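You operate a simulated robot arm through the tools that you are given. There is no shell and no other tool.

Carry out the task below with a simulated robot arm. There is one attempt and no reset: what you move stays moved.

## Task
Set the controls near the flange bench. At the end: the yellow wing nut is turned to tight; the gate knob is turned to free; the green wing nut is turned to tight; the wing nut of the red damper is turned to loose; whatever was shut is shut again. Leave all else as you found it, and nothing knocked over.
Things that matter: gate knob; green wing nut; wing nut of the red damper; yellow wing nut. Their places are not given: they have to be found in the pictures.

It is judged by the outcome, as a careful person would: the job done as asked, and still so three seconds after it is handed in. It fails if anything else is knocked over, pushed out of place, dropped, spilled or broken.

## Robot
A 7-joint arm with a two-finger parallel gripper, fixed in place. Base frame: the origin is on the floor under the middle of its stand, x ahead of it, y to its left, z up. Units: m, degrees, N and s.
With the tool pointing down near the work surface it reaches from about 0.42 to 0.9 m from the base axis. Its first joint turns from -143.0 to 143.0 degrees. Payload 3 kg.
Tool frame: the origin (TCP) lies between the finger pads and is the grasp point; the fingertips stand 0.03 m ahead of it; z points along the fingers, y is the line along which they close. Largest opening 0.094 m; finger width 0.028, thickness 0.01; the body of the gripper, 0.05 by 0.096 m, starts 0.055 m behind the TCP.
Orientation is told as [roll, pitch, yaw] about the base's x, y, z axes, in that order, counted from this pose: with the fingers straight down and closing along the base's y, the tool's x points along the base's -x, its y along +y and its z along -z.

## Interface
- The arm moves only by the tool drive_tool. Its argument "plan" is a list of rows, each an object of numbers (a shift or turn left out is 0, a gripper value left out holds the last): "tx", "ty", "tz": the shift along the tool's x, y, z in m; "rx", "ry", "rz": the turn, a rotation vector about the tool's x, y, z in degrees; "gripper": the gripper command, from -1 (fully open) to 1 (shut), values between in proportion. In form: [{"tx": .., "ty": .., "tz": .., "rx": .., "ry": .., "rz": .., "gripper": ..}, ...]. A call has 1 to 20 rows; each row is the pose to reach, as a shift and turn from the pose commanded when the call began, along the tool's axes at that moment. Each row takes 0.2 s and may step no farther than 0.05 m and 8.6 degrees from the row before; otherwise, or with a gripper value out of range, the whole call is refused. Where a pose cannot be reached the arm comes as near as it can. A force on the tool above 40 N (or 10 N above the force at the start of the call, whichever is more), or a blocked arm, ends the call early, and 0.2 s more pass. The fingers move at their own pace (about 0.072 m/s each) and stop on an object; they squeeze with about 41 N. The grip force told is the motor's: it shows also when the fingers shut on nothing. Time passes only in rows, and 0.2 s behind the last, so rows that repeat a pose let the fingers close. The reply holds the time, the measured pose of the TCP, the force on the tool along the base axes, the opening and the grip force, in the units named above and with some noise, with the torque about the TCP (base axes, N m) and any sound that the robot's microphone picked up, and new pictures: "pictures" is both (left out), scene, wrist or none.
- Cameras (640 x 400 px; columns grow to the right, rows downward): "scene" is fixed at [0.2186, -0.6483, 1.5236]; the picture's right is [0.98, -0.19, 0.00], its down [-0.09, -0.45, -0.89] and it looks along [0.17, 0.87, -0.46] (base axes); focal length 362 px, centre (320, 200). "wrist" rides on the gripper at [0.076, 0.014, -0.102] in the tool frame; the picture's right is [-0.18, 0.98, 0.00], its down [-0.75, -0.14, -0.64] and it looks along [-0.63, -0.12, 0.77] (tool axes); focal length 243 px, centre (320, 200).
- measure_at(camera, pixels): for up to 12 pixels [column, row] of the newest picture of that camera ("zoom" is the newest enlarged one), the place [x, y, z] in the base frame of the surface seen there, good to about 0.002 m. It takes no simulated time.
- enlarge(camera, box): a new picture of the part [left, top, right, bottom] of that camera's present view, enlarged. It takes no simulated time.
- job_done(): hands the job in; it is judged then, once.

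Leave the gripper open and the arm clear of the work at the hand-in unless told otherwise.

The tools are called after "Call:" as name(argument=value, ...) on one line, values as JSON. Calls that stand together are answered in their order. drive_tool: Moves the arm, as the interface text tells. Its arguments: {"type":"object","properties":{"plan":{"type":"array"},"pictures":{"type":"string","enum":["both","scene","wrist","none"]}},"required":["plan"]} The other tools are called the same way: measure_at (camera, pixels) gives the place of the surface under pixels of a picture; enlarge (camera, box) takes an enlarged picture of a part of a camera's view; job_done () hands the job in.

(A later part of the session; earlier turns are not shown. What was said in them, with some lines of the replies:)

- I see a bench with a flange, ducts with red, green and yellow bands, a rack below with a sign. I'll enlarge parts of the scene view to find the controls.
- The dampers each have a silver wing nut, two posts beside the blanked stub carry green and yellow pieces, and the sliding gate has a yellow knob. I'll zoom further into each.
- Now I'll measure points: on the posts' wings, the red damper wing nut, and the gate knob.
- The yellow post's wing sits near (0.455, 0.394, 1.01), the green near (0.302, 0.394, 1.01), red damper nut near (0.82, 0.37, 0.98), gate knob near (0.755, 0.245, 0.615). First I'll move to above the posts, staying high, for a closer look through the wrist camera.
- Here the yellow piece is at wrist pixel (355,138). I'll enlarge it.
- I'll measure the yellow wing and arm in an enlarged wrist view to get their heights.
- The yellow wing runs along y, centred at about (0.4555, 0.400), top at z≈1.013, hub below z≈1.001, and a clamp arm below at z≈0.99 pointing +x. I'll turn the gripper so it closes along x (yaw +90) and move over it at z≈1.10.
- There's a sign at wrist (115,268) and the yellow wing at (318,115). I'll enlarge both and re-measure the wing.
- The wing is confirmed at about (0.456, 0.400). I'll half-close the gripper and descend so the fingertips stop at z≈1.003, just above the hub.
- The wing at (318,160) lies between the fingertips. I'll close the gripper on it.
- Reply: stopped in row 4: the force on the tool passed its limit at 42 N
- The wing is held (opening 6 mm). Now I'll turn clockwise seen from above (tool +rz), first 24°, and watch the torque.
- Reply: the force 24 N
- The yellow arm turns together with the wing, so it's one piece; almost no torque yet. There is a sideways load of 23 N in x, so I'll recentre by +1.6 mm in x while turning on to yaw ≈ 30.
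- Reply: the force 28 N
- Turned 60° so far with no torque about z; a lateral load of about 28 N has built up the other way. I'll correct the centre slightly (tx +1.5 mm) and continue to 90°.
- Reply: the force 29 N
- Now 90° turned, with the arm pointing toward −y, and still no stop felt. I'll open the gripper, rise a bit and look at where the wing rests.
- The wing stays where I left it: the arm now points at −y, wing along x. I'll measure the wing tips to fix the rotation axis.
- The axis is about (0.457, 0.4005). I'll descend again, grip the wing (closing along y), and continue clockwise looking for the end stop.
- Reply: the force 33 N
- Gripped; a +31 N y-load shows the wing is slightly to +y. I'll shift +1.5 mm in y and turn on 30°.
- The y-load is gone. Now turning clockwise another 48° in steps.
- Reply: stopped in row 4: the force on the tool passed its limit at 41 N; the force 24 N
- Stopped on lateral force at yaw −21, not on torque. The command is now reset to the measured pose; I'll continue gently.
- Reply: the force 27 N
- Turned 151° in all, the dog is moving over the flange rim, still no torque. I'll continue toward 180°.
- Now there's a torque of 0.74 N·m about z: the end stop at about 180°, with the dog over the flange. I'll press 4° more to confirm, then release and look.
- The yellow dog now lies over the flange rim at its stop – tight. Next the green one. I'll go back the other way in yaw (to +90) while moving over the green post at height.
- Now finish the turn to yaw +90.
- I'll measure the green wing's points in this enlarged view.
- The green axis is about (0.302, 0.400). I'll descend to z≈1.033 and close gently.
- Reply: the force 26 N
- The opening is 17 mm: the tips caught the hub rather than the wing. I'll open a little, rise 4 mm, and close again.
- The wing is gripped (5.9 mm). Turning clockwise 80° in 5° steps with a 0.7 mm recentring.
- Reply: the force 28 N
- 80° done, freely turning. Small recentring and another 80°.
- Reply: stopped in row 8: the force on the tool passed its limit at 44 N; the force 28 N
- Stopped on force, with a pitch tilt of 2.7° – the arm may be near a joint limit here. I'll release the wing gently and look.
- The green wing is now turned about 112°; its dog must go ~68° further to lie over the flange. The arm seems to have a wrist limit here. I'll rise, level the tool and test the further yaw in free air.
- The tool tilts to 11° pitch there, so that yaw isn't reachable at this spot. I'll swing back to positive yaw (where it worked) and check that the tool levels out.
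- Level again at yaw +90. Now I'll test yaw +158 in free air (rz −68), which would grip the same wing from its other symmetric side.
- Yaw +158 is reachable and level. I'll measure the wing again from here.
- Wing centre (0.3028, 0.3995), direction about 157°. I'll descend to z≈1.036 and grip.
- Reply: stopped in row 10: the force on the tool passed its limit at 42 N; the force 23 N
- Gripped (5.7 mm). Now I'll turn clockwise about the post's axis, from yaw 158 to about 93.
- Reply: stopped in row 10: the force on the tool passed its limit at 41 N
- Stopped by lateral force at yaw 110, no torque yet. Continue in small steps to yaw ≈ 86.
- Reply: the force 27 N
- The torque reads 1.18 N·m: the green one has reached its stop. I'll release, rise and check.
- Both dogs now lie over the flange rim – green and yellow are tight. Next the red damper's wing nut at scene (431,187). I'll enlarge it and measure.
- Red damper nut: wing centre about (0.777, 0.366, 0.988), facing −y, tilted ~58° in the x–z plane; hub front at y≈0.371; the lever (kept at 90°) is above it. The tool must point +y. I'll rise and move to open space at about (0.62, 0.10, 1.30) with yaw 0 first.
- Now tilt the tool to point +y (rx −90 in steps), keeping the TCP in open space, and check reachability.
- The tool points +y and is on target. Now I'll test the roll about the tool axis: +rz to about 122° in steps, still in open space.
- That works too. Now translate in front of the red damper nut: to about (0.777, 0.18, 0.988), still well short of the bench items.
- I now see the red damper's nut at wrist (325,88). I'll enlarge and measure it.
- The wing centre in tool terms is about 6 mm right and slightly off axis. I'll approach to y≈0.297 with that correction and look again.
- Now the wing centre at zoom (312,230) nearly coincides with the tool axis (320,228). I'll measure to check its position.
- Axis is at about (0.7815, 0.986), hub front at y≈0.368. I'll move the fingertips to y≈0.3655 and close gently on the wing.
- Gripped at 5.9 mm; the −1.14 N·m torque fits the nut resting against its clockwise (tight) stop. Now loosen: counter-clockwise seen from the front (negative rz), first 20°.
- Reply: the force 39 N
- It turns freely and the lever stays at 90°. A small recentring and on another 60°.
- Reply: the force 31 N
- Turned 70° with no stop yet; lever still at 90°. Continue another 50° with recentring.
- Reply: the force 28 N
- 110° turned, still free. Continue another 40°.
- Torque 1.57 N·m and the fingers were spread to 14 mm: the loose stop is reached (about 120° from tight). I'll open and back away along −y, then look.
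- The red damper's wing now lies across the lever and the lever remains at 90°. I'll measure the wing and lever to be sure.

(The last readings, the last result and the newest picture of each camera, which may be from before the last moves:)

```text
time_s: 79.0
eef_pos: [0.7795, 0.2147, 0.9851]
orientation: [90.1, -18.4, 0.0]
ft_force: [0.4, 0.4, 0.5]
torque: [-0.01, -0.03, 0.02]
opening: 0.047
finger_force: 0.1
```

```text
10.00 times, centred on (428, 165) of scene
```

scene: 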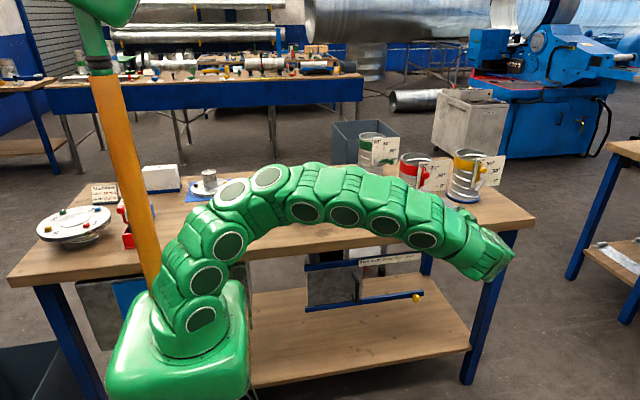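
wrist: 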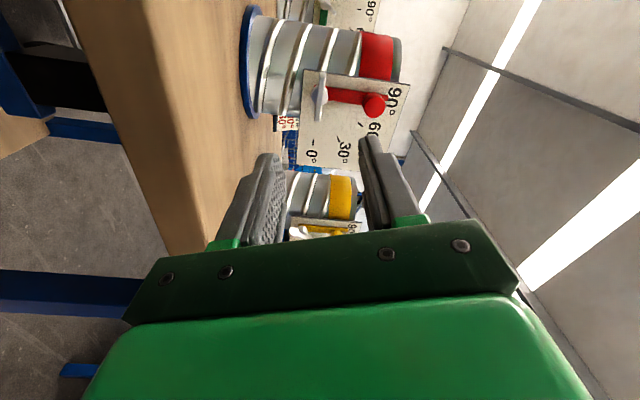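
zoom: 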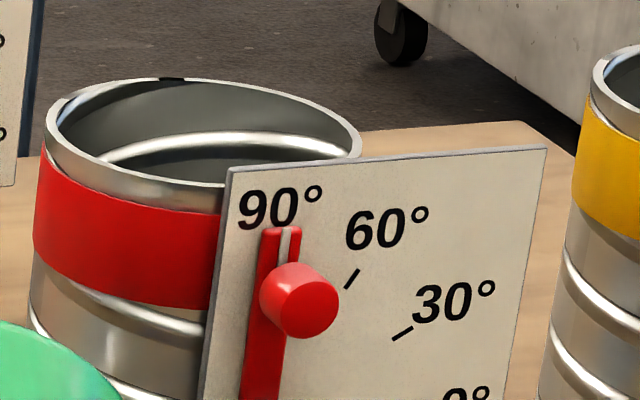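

The red damper nut has turned exactly ~120° counter-clockwise to its stop; the lever hasn't moved. Now the gate knob at about (0.752, 0.245, 0.615). I'll back off to y≈0.10 and roll the tool to φ≈90, then measure the gate.

Call:
drive_tool(plan=[{"tz": -0.03}, {"tz": -0.06}, {"tz": -0.09}, {"tz": -0.11, "tx": 0.01, "ty": 0.003, "rz": 8.3}, {"tz": -0.11, "tx": 0.02, "ty": 0.006, "rz": 16.6}, {"tz": -0.11, "tx": 0.026, "ty": 0.0087, "rz": 24.9}, {"tz": -0.11, "tx": 0.026, "ty": 0.0087, "rz": 33.2}, {"tz": -0.11, "tx": 0.026, "ty": 0.0087, "rz": 41.5}, {"tz": -0.11, "tx": 0.026, "ty": 0.0087, "rz": 49.8}, {"tz": -0.11, "tx": 0.026, "ty": 0.0087, "rz": 58.1}, {"tz": -0.11, "tx": 0.026, "ty": 0.0087, "rz": 66.4}, {"tz": -0.11, "tx": 0.026, "ty": 0.0087, "rz": 74.7}, {"tz": -0.11, "tx": 0.026, "ty": 0.0087, "rz": 83}, {"tz": -0.11, "tx": 0.026, "ty": 0.0087, "rz": 91.3}, {"tz": -0.11, "tx": 0.026, "ty": 0.0087, "rz": 99.6}, {"tz": -0.11, "tx": 0.026, "ty": 0.0087, "rz": 108}, {"tz": -0.11, "tx": 0.026, "ty": 0.0087, "rz": 108}])

Call:
measure_at(camera="scene", pixels=[[412, 299], [414, 304], [418, 297], [420, 300], [410, 296], [306, 265], [420, 255], [424, 293], [359, 285], [356, 300], [480, 232], [440, 245]])

Call:
enlarge(camera="scene", box=[396, 286, 432, 310])

```text
time_s: 82.6
eef_pos: [0.7514, 0.1044, 0.9856]
orientation: [94.0, 89.7, 4.0]
ft_force: [0.3, 0.5, 0.7]
torque: [-0.01, -0.01, 0.0]
opening: 0.0474
finger_force: 0.0
```

scene: 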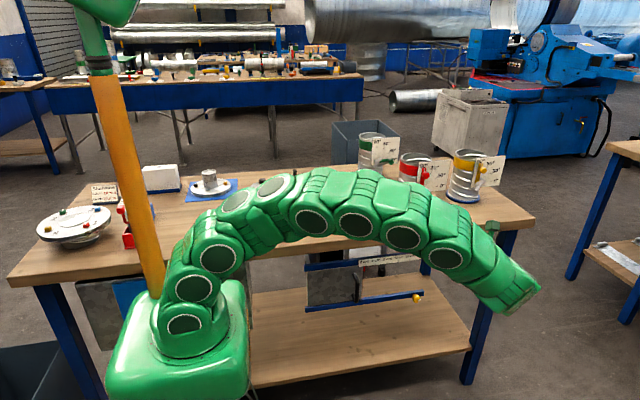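
wrist: 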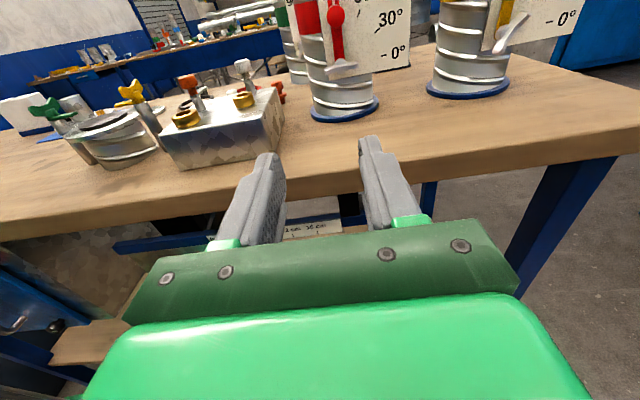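

```text
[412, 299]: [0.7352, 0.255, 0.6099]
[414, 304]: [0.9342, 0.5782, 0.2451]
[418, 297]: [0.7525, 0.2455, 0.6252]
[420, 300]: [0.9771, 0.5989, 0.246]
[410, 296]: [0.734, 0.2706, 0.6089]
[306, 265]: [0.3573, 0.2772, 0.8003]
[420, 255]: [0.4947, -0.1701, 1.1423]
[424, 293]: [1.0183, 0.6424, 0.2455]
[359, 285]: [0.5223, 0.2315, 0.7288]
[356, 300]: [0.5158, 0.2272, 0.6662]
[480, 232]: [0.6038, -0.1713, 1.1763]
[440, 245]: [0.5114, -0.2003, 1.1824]
```

```text
16.00 times, centred on (414, 298) of scene
```

zoom: 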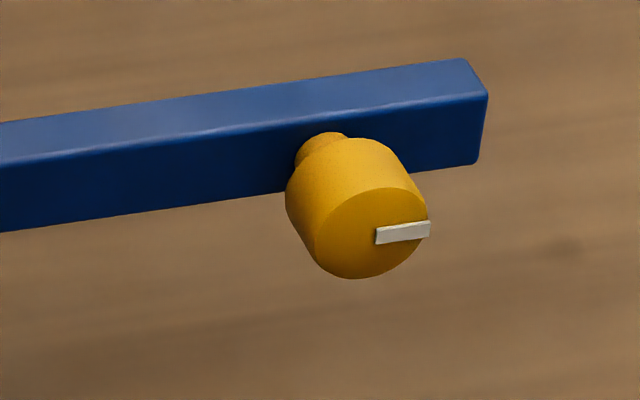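

I'll measure the knob's face and rail in this enlarged view.

Call:
measure_at(camera="zoom", pixels=[[330, 235], [365, 195], [365, 235], [365, 270], [415, 215], [400, 232], [340, 160], [300, 210], [325, 140], [440, 130], [470, 100], [200, 180]])

```text
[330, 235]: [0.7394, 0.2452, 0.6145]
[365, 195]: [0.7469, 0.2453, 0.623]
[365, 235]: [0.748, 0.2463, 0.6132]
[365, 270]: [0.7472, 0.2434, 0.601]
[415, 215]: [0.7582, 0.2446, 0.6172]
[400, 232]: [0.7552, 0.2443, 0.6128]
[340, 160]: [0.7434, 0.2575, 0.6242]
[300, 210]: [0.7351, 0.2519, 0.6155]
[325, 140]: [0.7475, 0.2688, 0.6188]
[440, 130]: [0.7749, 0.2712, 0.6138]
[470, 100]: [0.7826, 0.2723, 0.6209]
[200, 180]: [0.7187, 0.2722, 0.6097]
```

Knob: face centre (0.749, 0.245, 0.6125), radius ≈12.5 mm, mark pointing +x. I'll descend at y≈0.11 in two stages, watching the arm.

Call:
drive_tool(plan=[{"tx": -0.038}, {"tx": -0.076}, {"tx": -0.114}, {"tx": -0.152}, {"tx": -0.19}, {"tx": -0.19}])

```text
time_s: 84.0
eef_pos: [0.7538, 0.1042, 0.7962]
orientation: [93.4, 89.6, 3.3]
ft_force: [-0.3, -0.3, -0.4]
torque: [0.01, -0.03, 0.0]
opening: 0.0469
finger_force: 0.1
```

scene: 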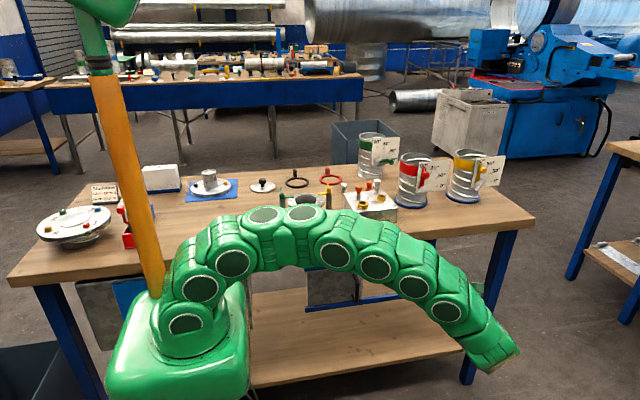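
wrist: 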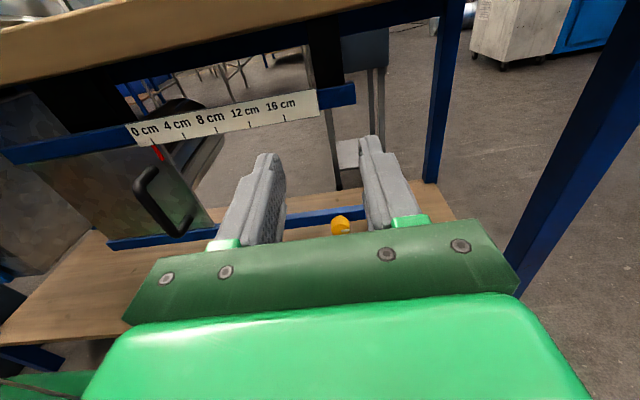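

All fine; the knob shows at wrist (341,225). I'll continue down to z≈0.6125.

Call:
drive_tool(plan=[{"tx": -0.037, "ty": -0.001}, {"tx": -0.074, "ty": -0.002}, {"tx": -0.111, "ty": -0.003}, {"tx": -0.148, "ty": -0.004}, {"tx": -0.184, "ty": -0.0045}, {"tx": -0.184, "ty": -0.0045}])

```text
time_s: 85.4
eef_pos: [0.7482, 0.1041, 0.6103]
orientation: [94.1, 89.5, 3.8]
ft_force: [-0.5, -0.4, 0.9]
torque: [-0.04, 0.0, 0.03]
opening: 0.0468
finger_force: 0.1
```

scene: 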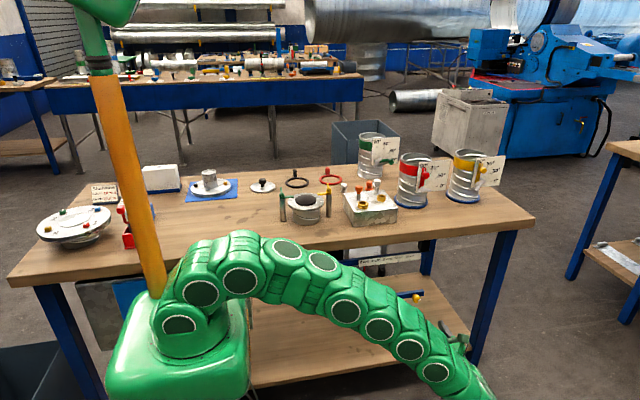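
wrist: 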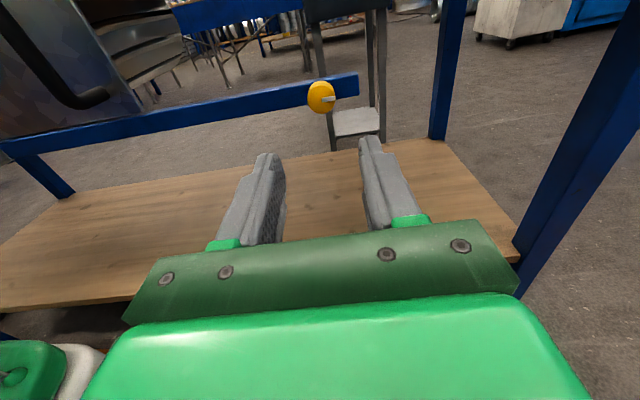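

I reached it; the knob is at wrist (321,97). I'll enlarge it and measure.

Call:
enlarge(camera="wrist", box=[285, 70, 365, 120])

Call:
measure_at(camera="wrist", pixels=[[310, 97], [332, 97], [320, 84], [321, 97], [320, 110], [326, 99], [340, 88], [300, 95]])

```text
8.00 times, centred on (325, 95) of wrist
```

zoom: 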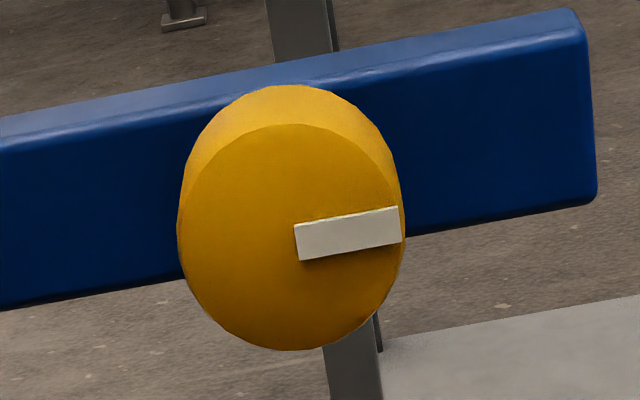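

```text
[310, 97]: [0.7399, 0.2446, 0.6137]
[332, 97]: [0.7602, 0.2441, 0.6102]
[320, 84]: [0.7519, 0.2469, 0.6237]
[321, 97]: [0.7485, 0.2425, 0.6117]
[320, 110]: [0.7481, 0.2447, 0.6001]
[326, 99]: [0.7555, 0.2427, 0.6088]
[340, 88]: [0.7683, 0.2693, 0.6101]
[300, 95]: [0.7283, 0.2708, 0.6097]
```

The knob centre is (0.7495, 0.245, 0.612), about 1.3 mm off my axis. I'll advance so the fingertips reach y≈0.262, straddling the knob, and close gently.

Call:
drive_tool(plan=[{"tx": 0.0014, "ty": 0.0013, "tz": 0.03, "gripper": 0.0}, {"tx": 0.0014, "ty": 0.0013, "tz": 0.06}, {"tx": 0.0014, "ty": 0.0013, "tz": 0.09}, {"tx": 0.0014, "ty": 0.0013, "tz": 0.11}, {"tx": 0.0014, "ty": 0.0013, "tz": 0.121}, {"tx": 0.0014, "ty": 0.0013, "tz": 0.128}, {"tx": 0.0014, "ty": 0.0013, "tz": 0.128}])

```text
time_s: 87.0
eef_pos: [0.7517, 0.2334, 0.612]
orientation: [95.2, 89.6, 5.2]
ft_force: [-0.1, -1.4, 0.1]
torque: [0.02, 0.0, 0.02]
opening: 0.047
finger_force: 0.1
```

scene: 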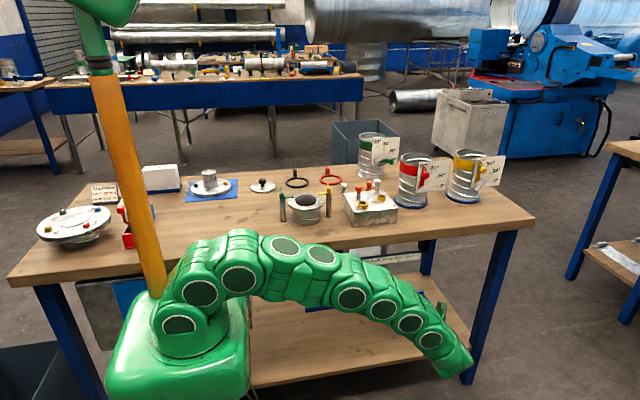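
wrist: 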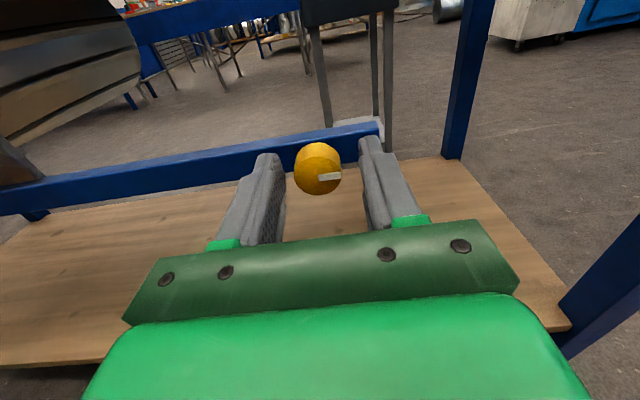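

The knob sits between the fingers about 2 mm left of centre. I'll shift −1.8 mm and close.

Call:
drive_tool(plan=[{"ty": -0.0018, "gripper": 0.2}, {"ty": -0.0018, "gripper": 0.3}, {"ty": -0.0018, "gripper": 0.4}, {"ty": -0.0018, "gripper": 0.5}, {"ty": -0.0018, "gripper": 0.7}, {"ty": -0.0018, "gripper": 1.0}, {"ty": -0.0018, "gripper": 1.0}], pictures="wrist")

```text
time_s: 88.6
eef_pos: [0.7495, 0.2337, 0.6119]
orientation: [93.3, 89.5, 3.2]
ft_force: [18.5, 6.0, -2.0]
torque: [-0.07, 0.01, -0.44]
opening: 0.0277
finger_force: 45.1
```

wrist: 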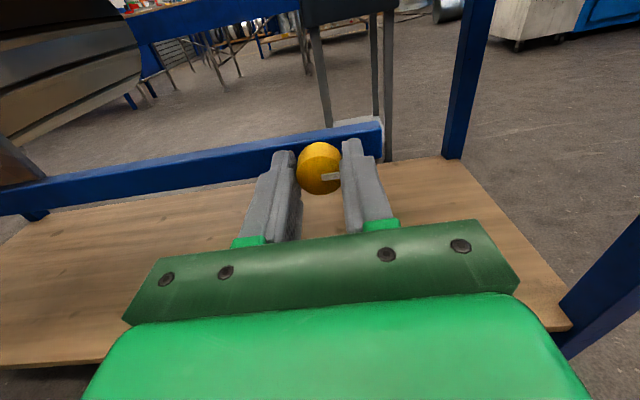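

Knob gripped (27.7 mm). I'll turn it counter-clockwise seen from the front (negative rz) by 24° and check torque and the mark.

Call:
drive_tool(plan=[{"ty": 0.0007, "rz": -4, "gripper": 1}, {"ty": 0.0007, "rz": -8}, {"ty": 0.0007, "rz": -12}, {"ty": 0.0007, "rz": -16}, {"ty": 0.0007, "rz": -20}, {"ty": 0.0007, "rz": -24}, {"ty": 0.0007, "rz": -24}], pictures="wrist")

Call:
enlarge(camera="wrist", box=[270, 120, 370, 200])

```text
time_s: 90.2
eef_pos: [0.7494, 0.2323, 0.6115]
orientation: [90.1, 65.6, 0.0]
ft_force: [-12.7, -32.4, -3.7]
torque: [0.07, -0.01, 0.44]
opening: 0.0278
finger_force: 45.1
```

wrist: 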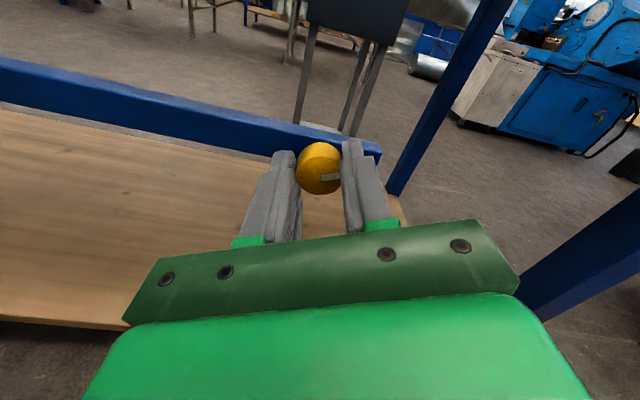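

```text
5.00 times, centred on (320, 160) of wrist
```

zoom: 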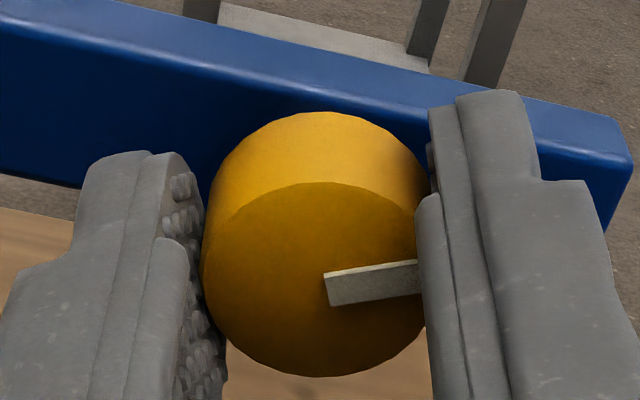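

The knob turns with the gripper (mark still toward the same finger), no torque. Continue another 50° with a slight pull-back.

Call:
drive_tool(plan=[{"ty": -0.0005, "tz": -0.001, "gripper": 1}, {"ty": -0.0005, "tz": -0.001, "rz": -5}, {"ty": -0.0005, "tz": -0.001, "rz": -10}, {"ty": -0.0005, "tz": -0.001, "rz": -15}, {"ty": -0.0005, "tz": -0.001, "rz": -20}, {"ty": -0.0005, "tz": -0.001, "rz": -25}, {"ty": -0.0005, "tz": -0.001, "rz": -30}, {"ty": -0.0005, "tz": -0.001, "rz": -35}, {"ty": -0.0005, "tz": -0.001, "rz": -40}, {"ty": -0.0005, "tz": -0.001, "rz": -45}, {"ty": -0.0005, "tz": -0.001, "rz": -50}, {"ty": -0.0005, "tz": -0.001, "rz": -50}], pictures="wrist")

Call:
enlarge(camera="wrist", box=[270, 120, 370, 200])

```text
time_s: 92.8
eef_pos: [0.7488, 0.2315, 0.6109]
orientation: [90.0, 15.6, 0.1]
ft_force: [-3.7, 17.6, -20.5]
torque: [-0.3, 0.05, 0.64]
opening: 0.0277
finger_force: 45.1
```

wrist: 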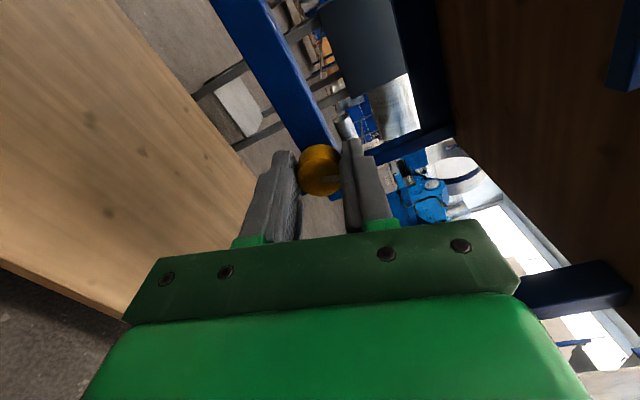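

```text
5.00 times, centred on (320, 160) of wrist
```

zoom: 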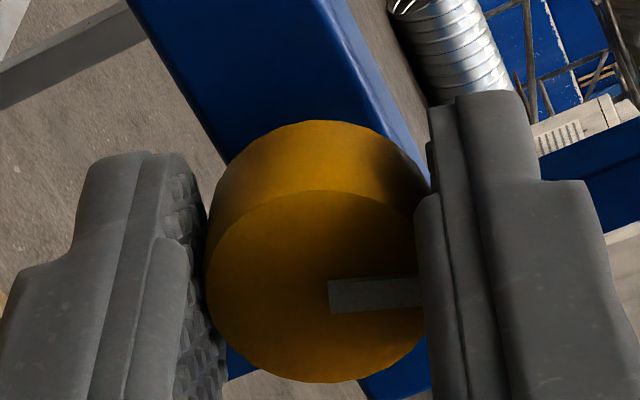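

74° and still free. Continue another 50°.

Call:
drive_tool(plan=[{"ty": -0.0008, "gripper": 1}, {"ty": -0.0008, "rz": -5}, {"ty": -0.0008, "rz": -10}, {"ty": -0.0008, "rz": -15}, {"ty": -0.0008, "rz": -20}, {"ty": -0.0008, "rz": -25}, {"ty": -0.0008, "rz": -30}, {"ty": -0.0008, "rz": -35}, {"ty": -0.0008, "rz": -40}, {"ty": -0.0008, "rz": -45}, {"ty": -0.0008, "rz": -50}, {"ty": -0.0008, "rz": -50}], pictures="wrist")

Call:
enlarge(camera="wrist", box=[270, 120, 370, 200])

```text
time_s: 95.4
eef_pos: [0.7481, 0.2311, 0.6115]
orientation: [90.1, -34.5, 0.0]
ft_force: [4.0, -8.5, -4.0]
torque: [0.21, 0.43, -0.36]
opening: 0.0272
finger_force: 45.2
```

wrist: 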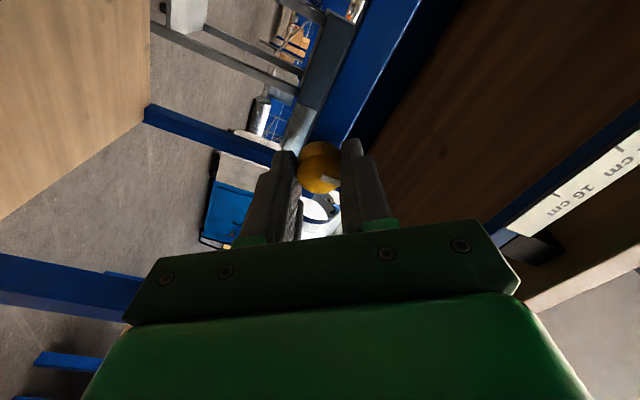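

```text
5.00 times, centred on (320, 160) of wrist
```

zoom: 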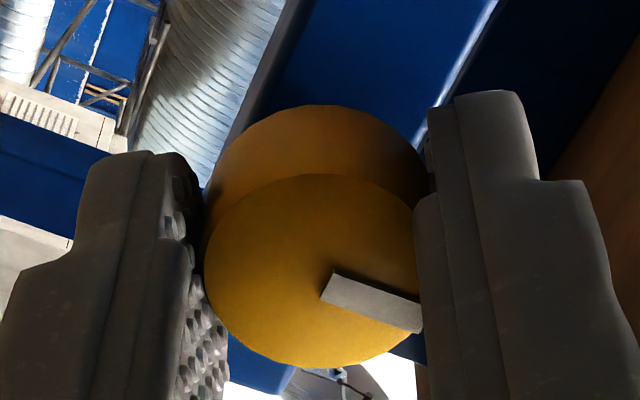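

The knob stopped against its end (0.43 N·m, and the gripper slipped ~34° past it), so the knob has turned 90° counter-clockwise: free. I'll open and back away along −y.

Call:
drive_tool(plan=[{"gripper": 0.3}, {"gripper": 0.1}, {"gripper": 0.0}, {"gripper": 0.0, "tz": -0.01}, {"tz": -0.03}, {"tz": -0.06}, {"tz": -0.09}, {"tz": -0.13}, {"tz": -0.13}])

Call:
enlarge(camera="wrist", box=[270, 60, 390, 135])

```text
time_s: 97.4
eef_pos: [0.751, 0.1009, 0.6111]
orientation: [90.2, -34.4, 0.0]
ft_force: [0.2, 0.5, -0.4]
torque: [0.03, 0.01, 0.03]
opening: 0.0468
finger_force: 0.0
```

scene: 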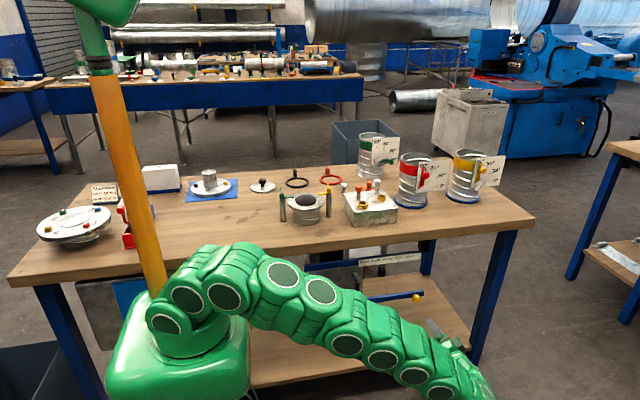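
wrist: 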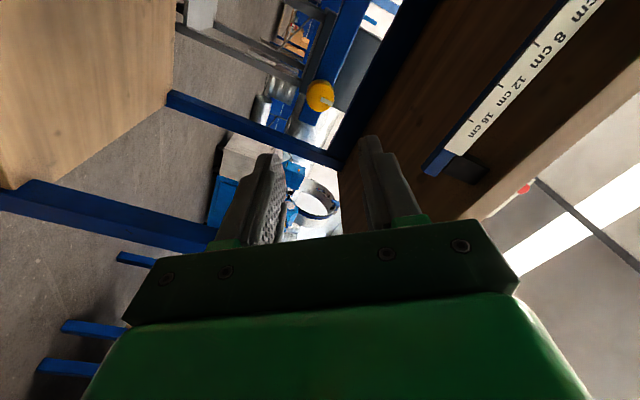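

```text
5.33 times, centred on (330, 98) of wrist
```

zoom: 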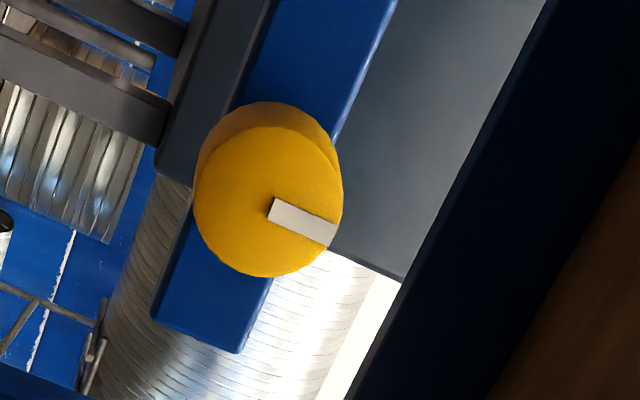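

I'll verify the knob, gate, and other items in the scene view.

Call:
enlarge(camera="scene", box=[396, 284, 436, 310])

Call:
enlarge(camera="scene", box=[390, 140, 510, 215])

Call:
enlarge(camera="scene", box=[250, 165, 410, 265])

```text
15.38 times, centred on (416, 297) of scene
```

zoom: 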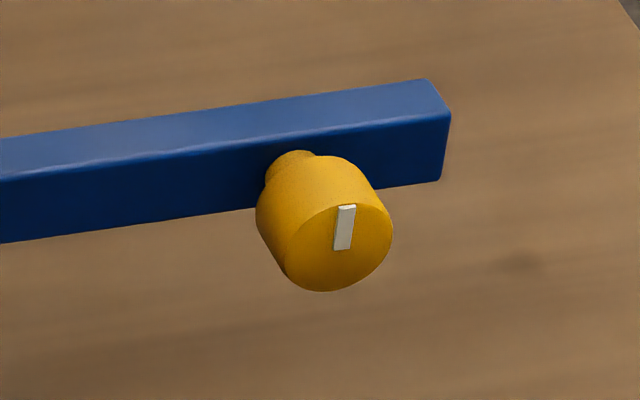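

```text
5.33 times, centred on (450, 178) of scene
```

zoom: 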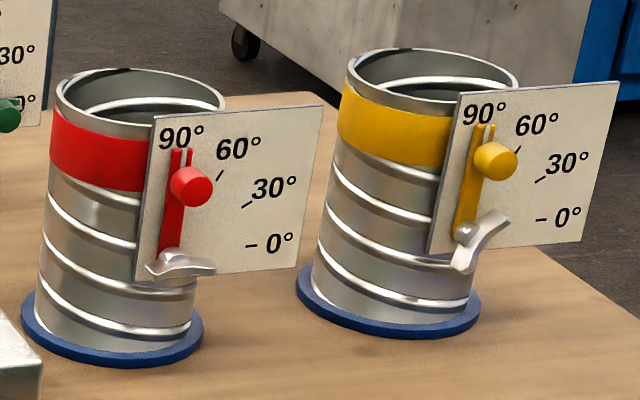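

```text
4.00 times, centred on (330, 215) of scene
```

zoom: 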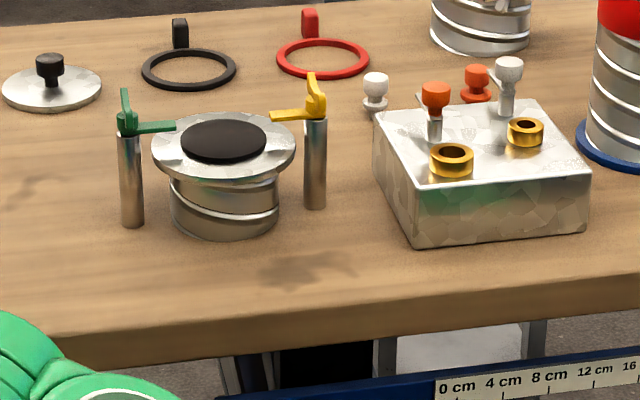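

Everything looks right: gate knob mark up (free), red nut loose with lever at 90°, green and yellow dogs tight. I'll now raise the arm clear of the work with the gripper opened, then check the gate position.

Call:
drive_tool(plan=[{"tz": -0.01, "tx": -0.0226, "ty": 0.033, "gripper": -0.5}, {"tz": -0.02, "tx": -0.0452, "ty": 0.066}, {"tz": -0.03, "tx": -0.0678, "ty": 0.099}, {"tz": -0.04, "tx": -0.0904, "ty": 0.132, "gripper": -1}, {"tz": -0.05, "tx": -0.113, "ty": 0.165}, {"tz": -0.05, "tx": -0.1356, "ty": 0.198}, {"tz": -0.05, "tx": -0.1582, "ty": 0.231}, {"tz": -0.05, "tx": -0.1808, "ty": 0.264}, {"tz": -0.05, "tx": -0.2034, "ty": 0.297}, {"tz": -0.05, "tx": -0.226, "ty": 0.33}, {"tz": -0.05, "tx": -0.26, "ty": 0.36}, {"tz": -0.05, "tx": -0.26, "ty": 0.4}, {"tz": -0.05, "tx": -0.26, "ty": 0.43}, {"tz": -0.05, "tx": -0.26, "ty": 0.46}, {"tz": -0.05, "tx": -0.26, "ty": 0.46}])

Call:
enlarge(camera="scene", box=[290, 235, 450, 335])

```text
time_s: 100.6
eef_pos: [0.7064, 0.0511, 1.1398]
orientation: [90.0, -34.3, 0.0]
ft_force: [-0.2, -0.3, 0.7]
torque: [-0.02, -0.02, -0.04]
opening: 0.0942
finger_force: 0.1
```

scene: 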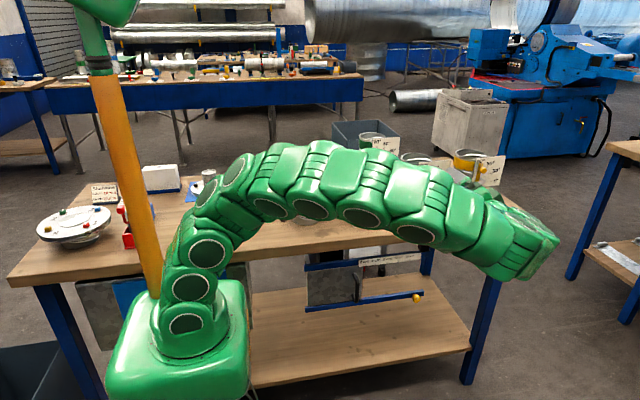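
wrist: 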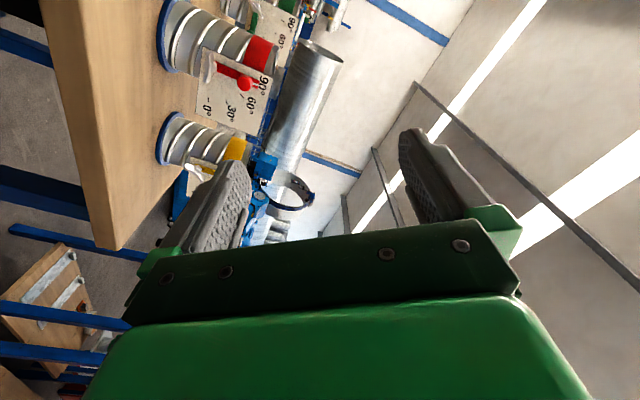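

```text
4.00 times, centred on (370, 285) of scene
```

zoom: 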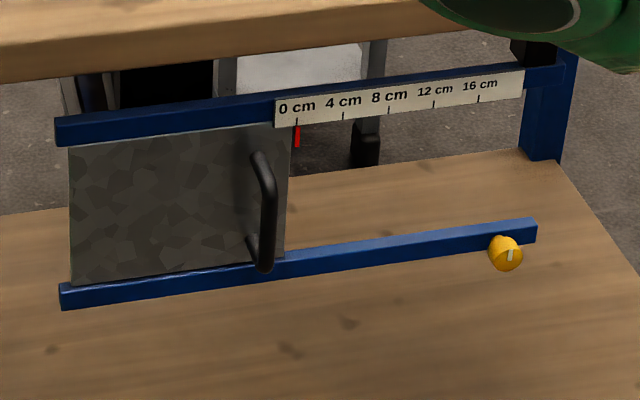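

The gate is still at 0 cm as found. I'll return the arm to a pose like the start: rise, level the roll, then point the tool down.

Call:
drive_tool(plan=[{"tx": -0.003, "ty": 0.034, "rz": 6}, {"tx": -0.006, "ty": 0.068, "rz": 12}, {"tx": -0.01, "ty": 0.102, "rz": 18}, {"tx": -0.013, "ty": 0.136, "rz": 24}, {"tx": -0.016, "ty": 0.17, "rz": 30}, {"tx": -0.019, "ty": 0.205, "rz": 34.4}, {"tx": -0.019, "ty": 0.205, "rz": 34.4}], pictures="none")

Call:
drive_tool(plan=[{"rx": 8.2}, {"rx": 16.4}, {"rx": 24.6}, {"rx": 32.8}, {"rx": 41}, {"rx": 49.2}, {"rx": 57.4}, {"rx": 65.6}, {"rx": 73.8}, {"rx": 82}, {"rx": 90}, {"rx": 90}])

```text
time_s: 102.2
eef_pos: [0.6044, 0.0539, 1.3163]
orientation: [90.0, 0.1, 0.1]
ft_force: [0.5, -0.6, 0.3]
torque: [0.01, 0.01, -0.01]
opening: 0.094
finger_force: 0.0
```

```text
time_s: 104.8
eef_pos: [0.6038, 0.0515, 1.3171]
orientation: [0.0, -0.1, 0.1]
ft_force: [0.1, -0.6, -0.1]
torque: [-0.01, 0.01, -0.01]
opening: 0.094
finger_force: 0.0
```

scene: 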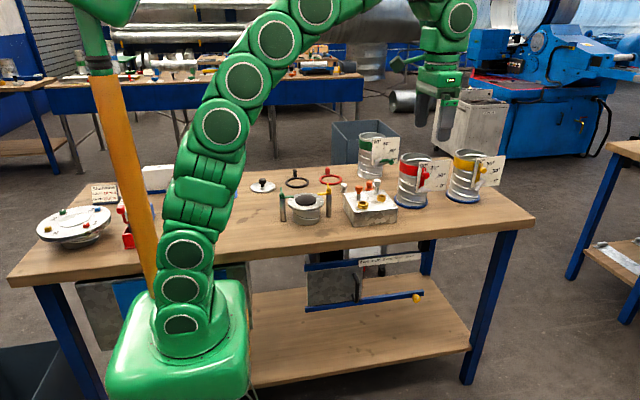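
wrist: 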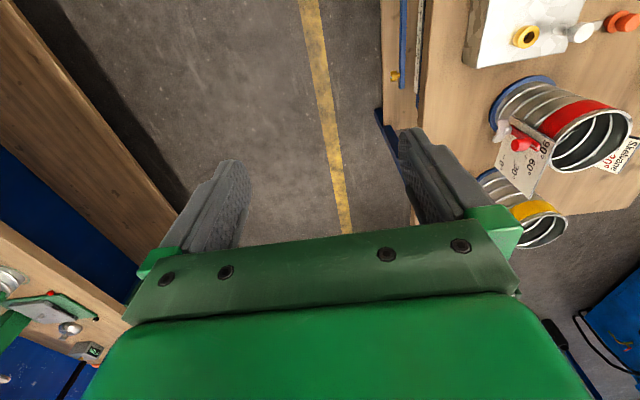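

The arm is clear and open. A last look at the bench before handing in.

Call:
enlarge(camera="scene", box=[250, 125, 530, 300])

Call:
enlarge(camera="scene", box=[270, 180, 350, 230])

Call:
enlarge(camera="scene", box=[20, 155, 240, 265])

```text
2.29 times, centred on (390, 212) of scene
```

zoom: 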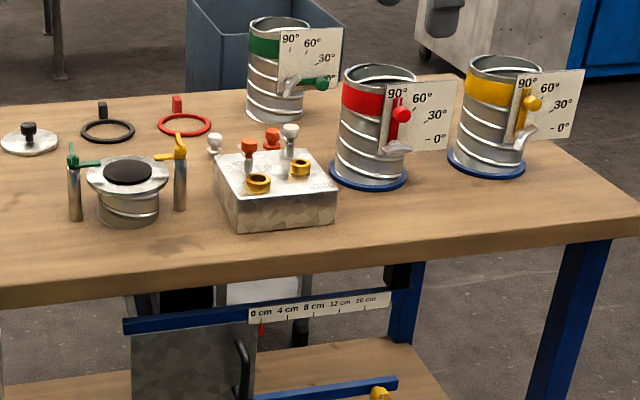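

```text
8.00 times, centred on (310, 205) of scene
```

zoom: 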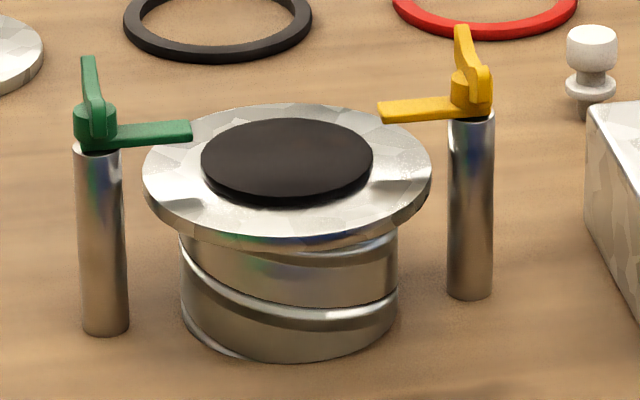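

```text
2.91 times, centred on (130, 210) of scene
```

zoom: 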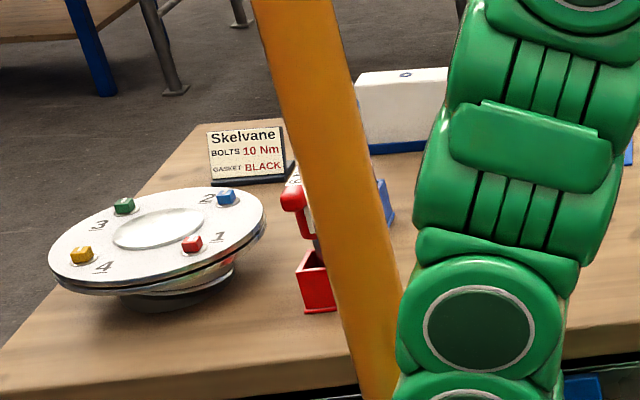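

All four controls are set and each was felt at its end stop. The damper lever is still at 90°, the gate is at 0 cm, nothing else has moved, and the gripper is open and clear. Handing in.

Call:
job_done()

```text
The job is handed in.
```

All four controls are set, and I handed the job in; no verdict has come back yet. I turned each control until I felt it reach its end stop:

| Control | Final setting | How it was turned |
|---|---|---|
| Yellow wing nut | Tight | 180° clockwise; its clamp arm now lies over the flange rim |
| Green wing nut | Tight | 180° clockwise; its clamp arm now lies over the flange rim |
| Red damper wing nut | Loose | About 120° counter-clockwise |
| Gate knob | Free | 90° counter-clockwise; its mark now points straight up |

I judged tight and loose from the usual thread direction. The end stops, the clamp arms over the flange and the red nut starting against its clockwise stop all fit that.

In the last pictures the red damper's lever is still at 90° and the gate is still at 0 cm. Nothing looked moved or knocked over. I opened nothing, so there was nothing to shut again. The arm is clear of the bench with the gripper open.
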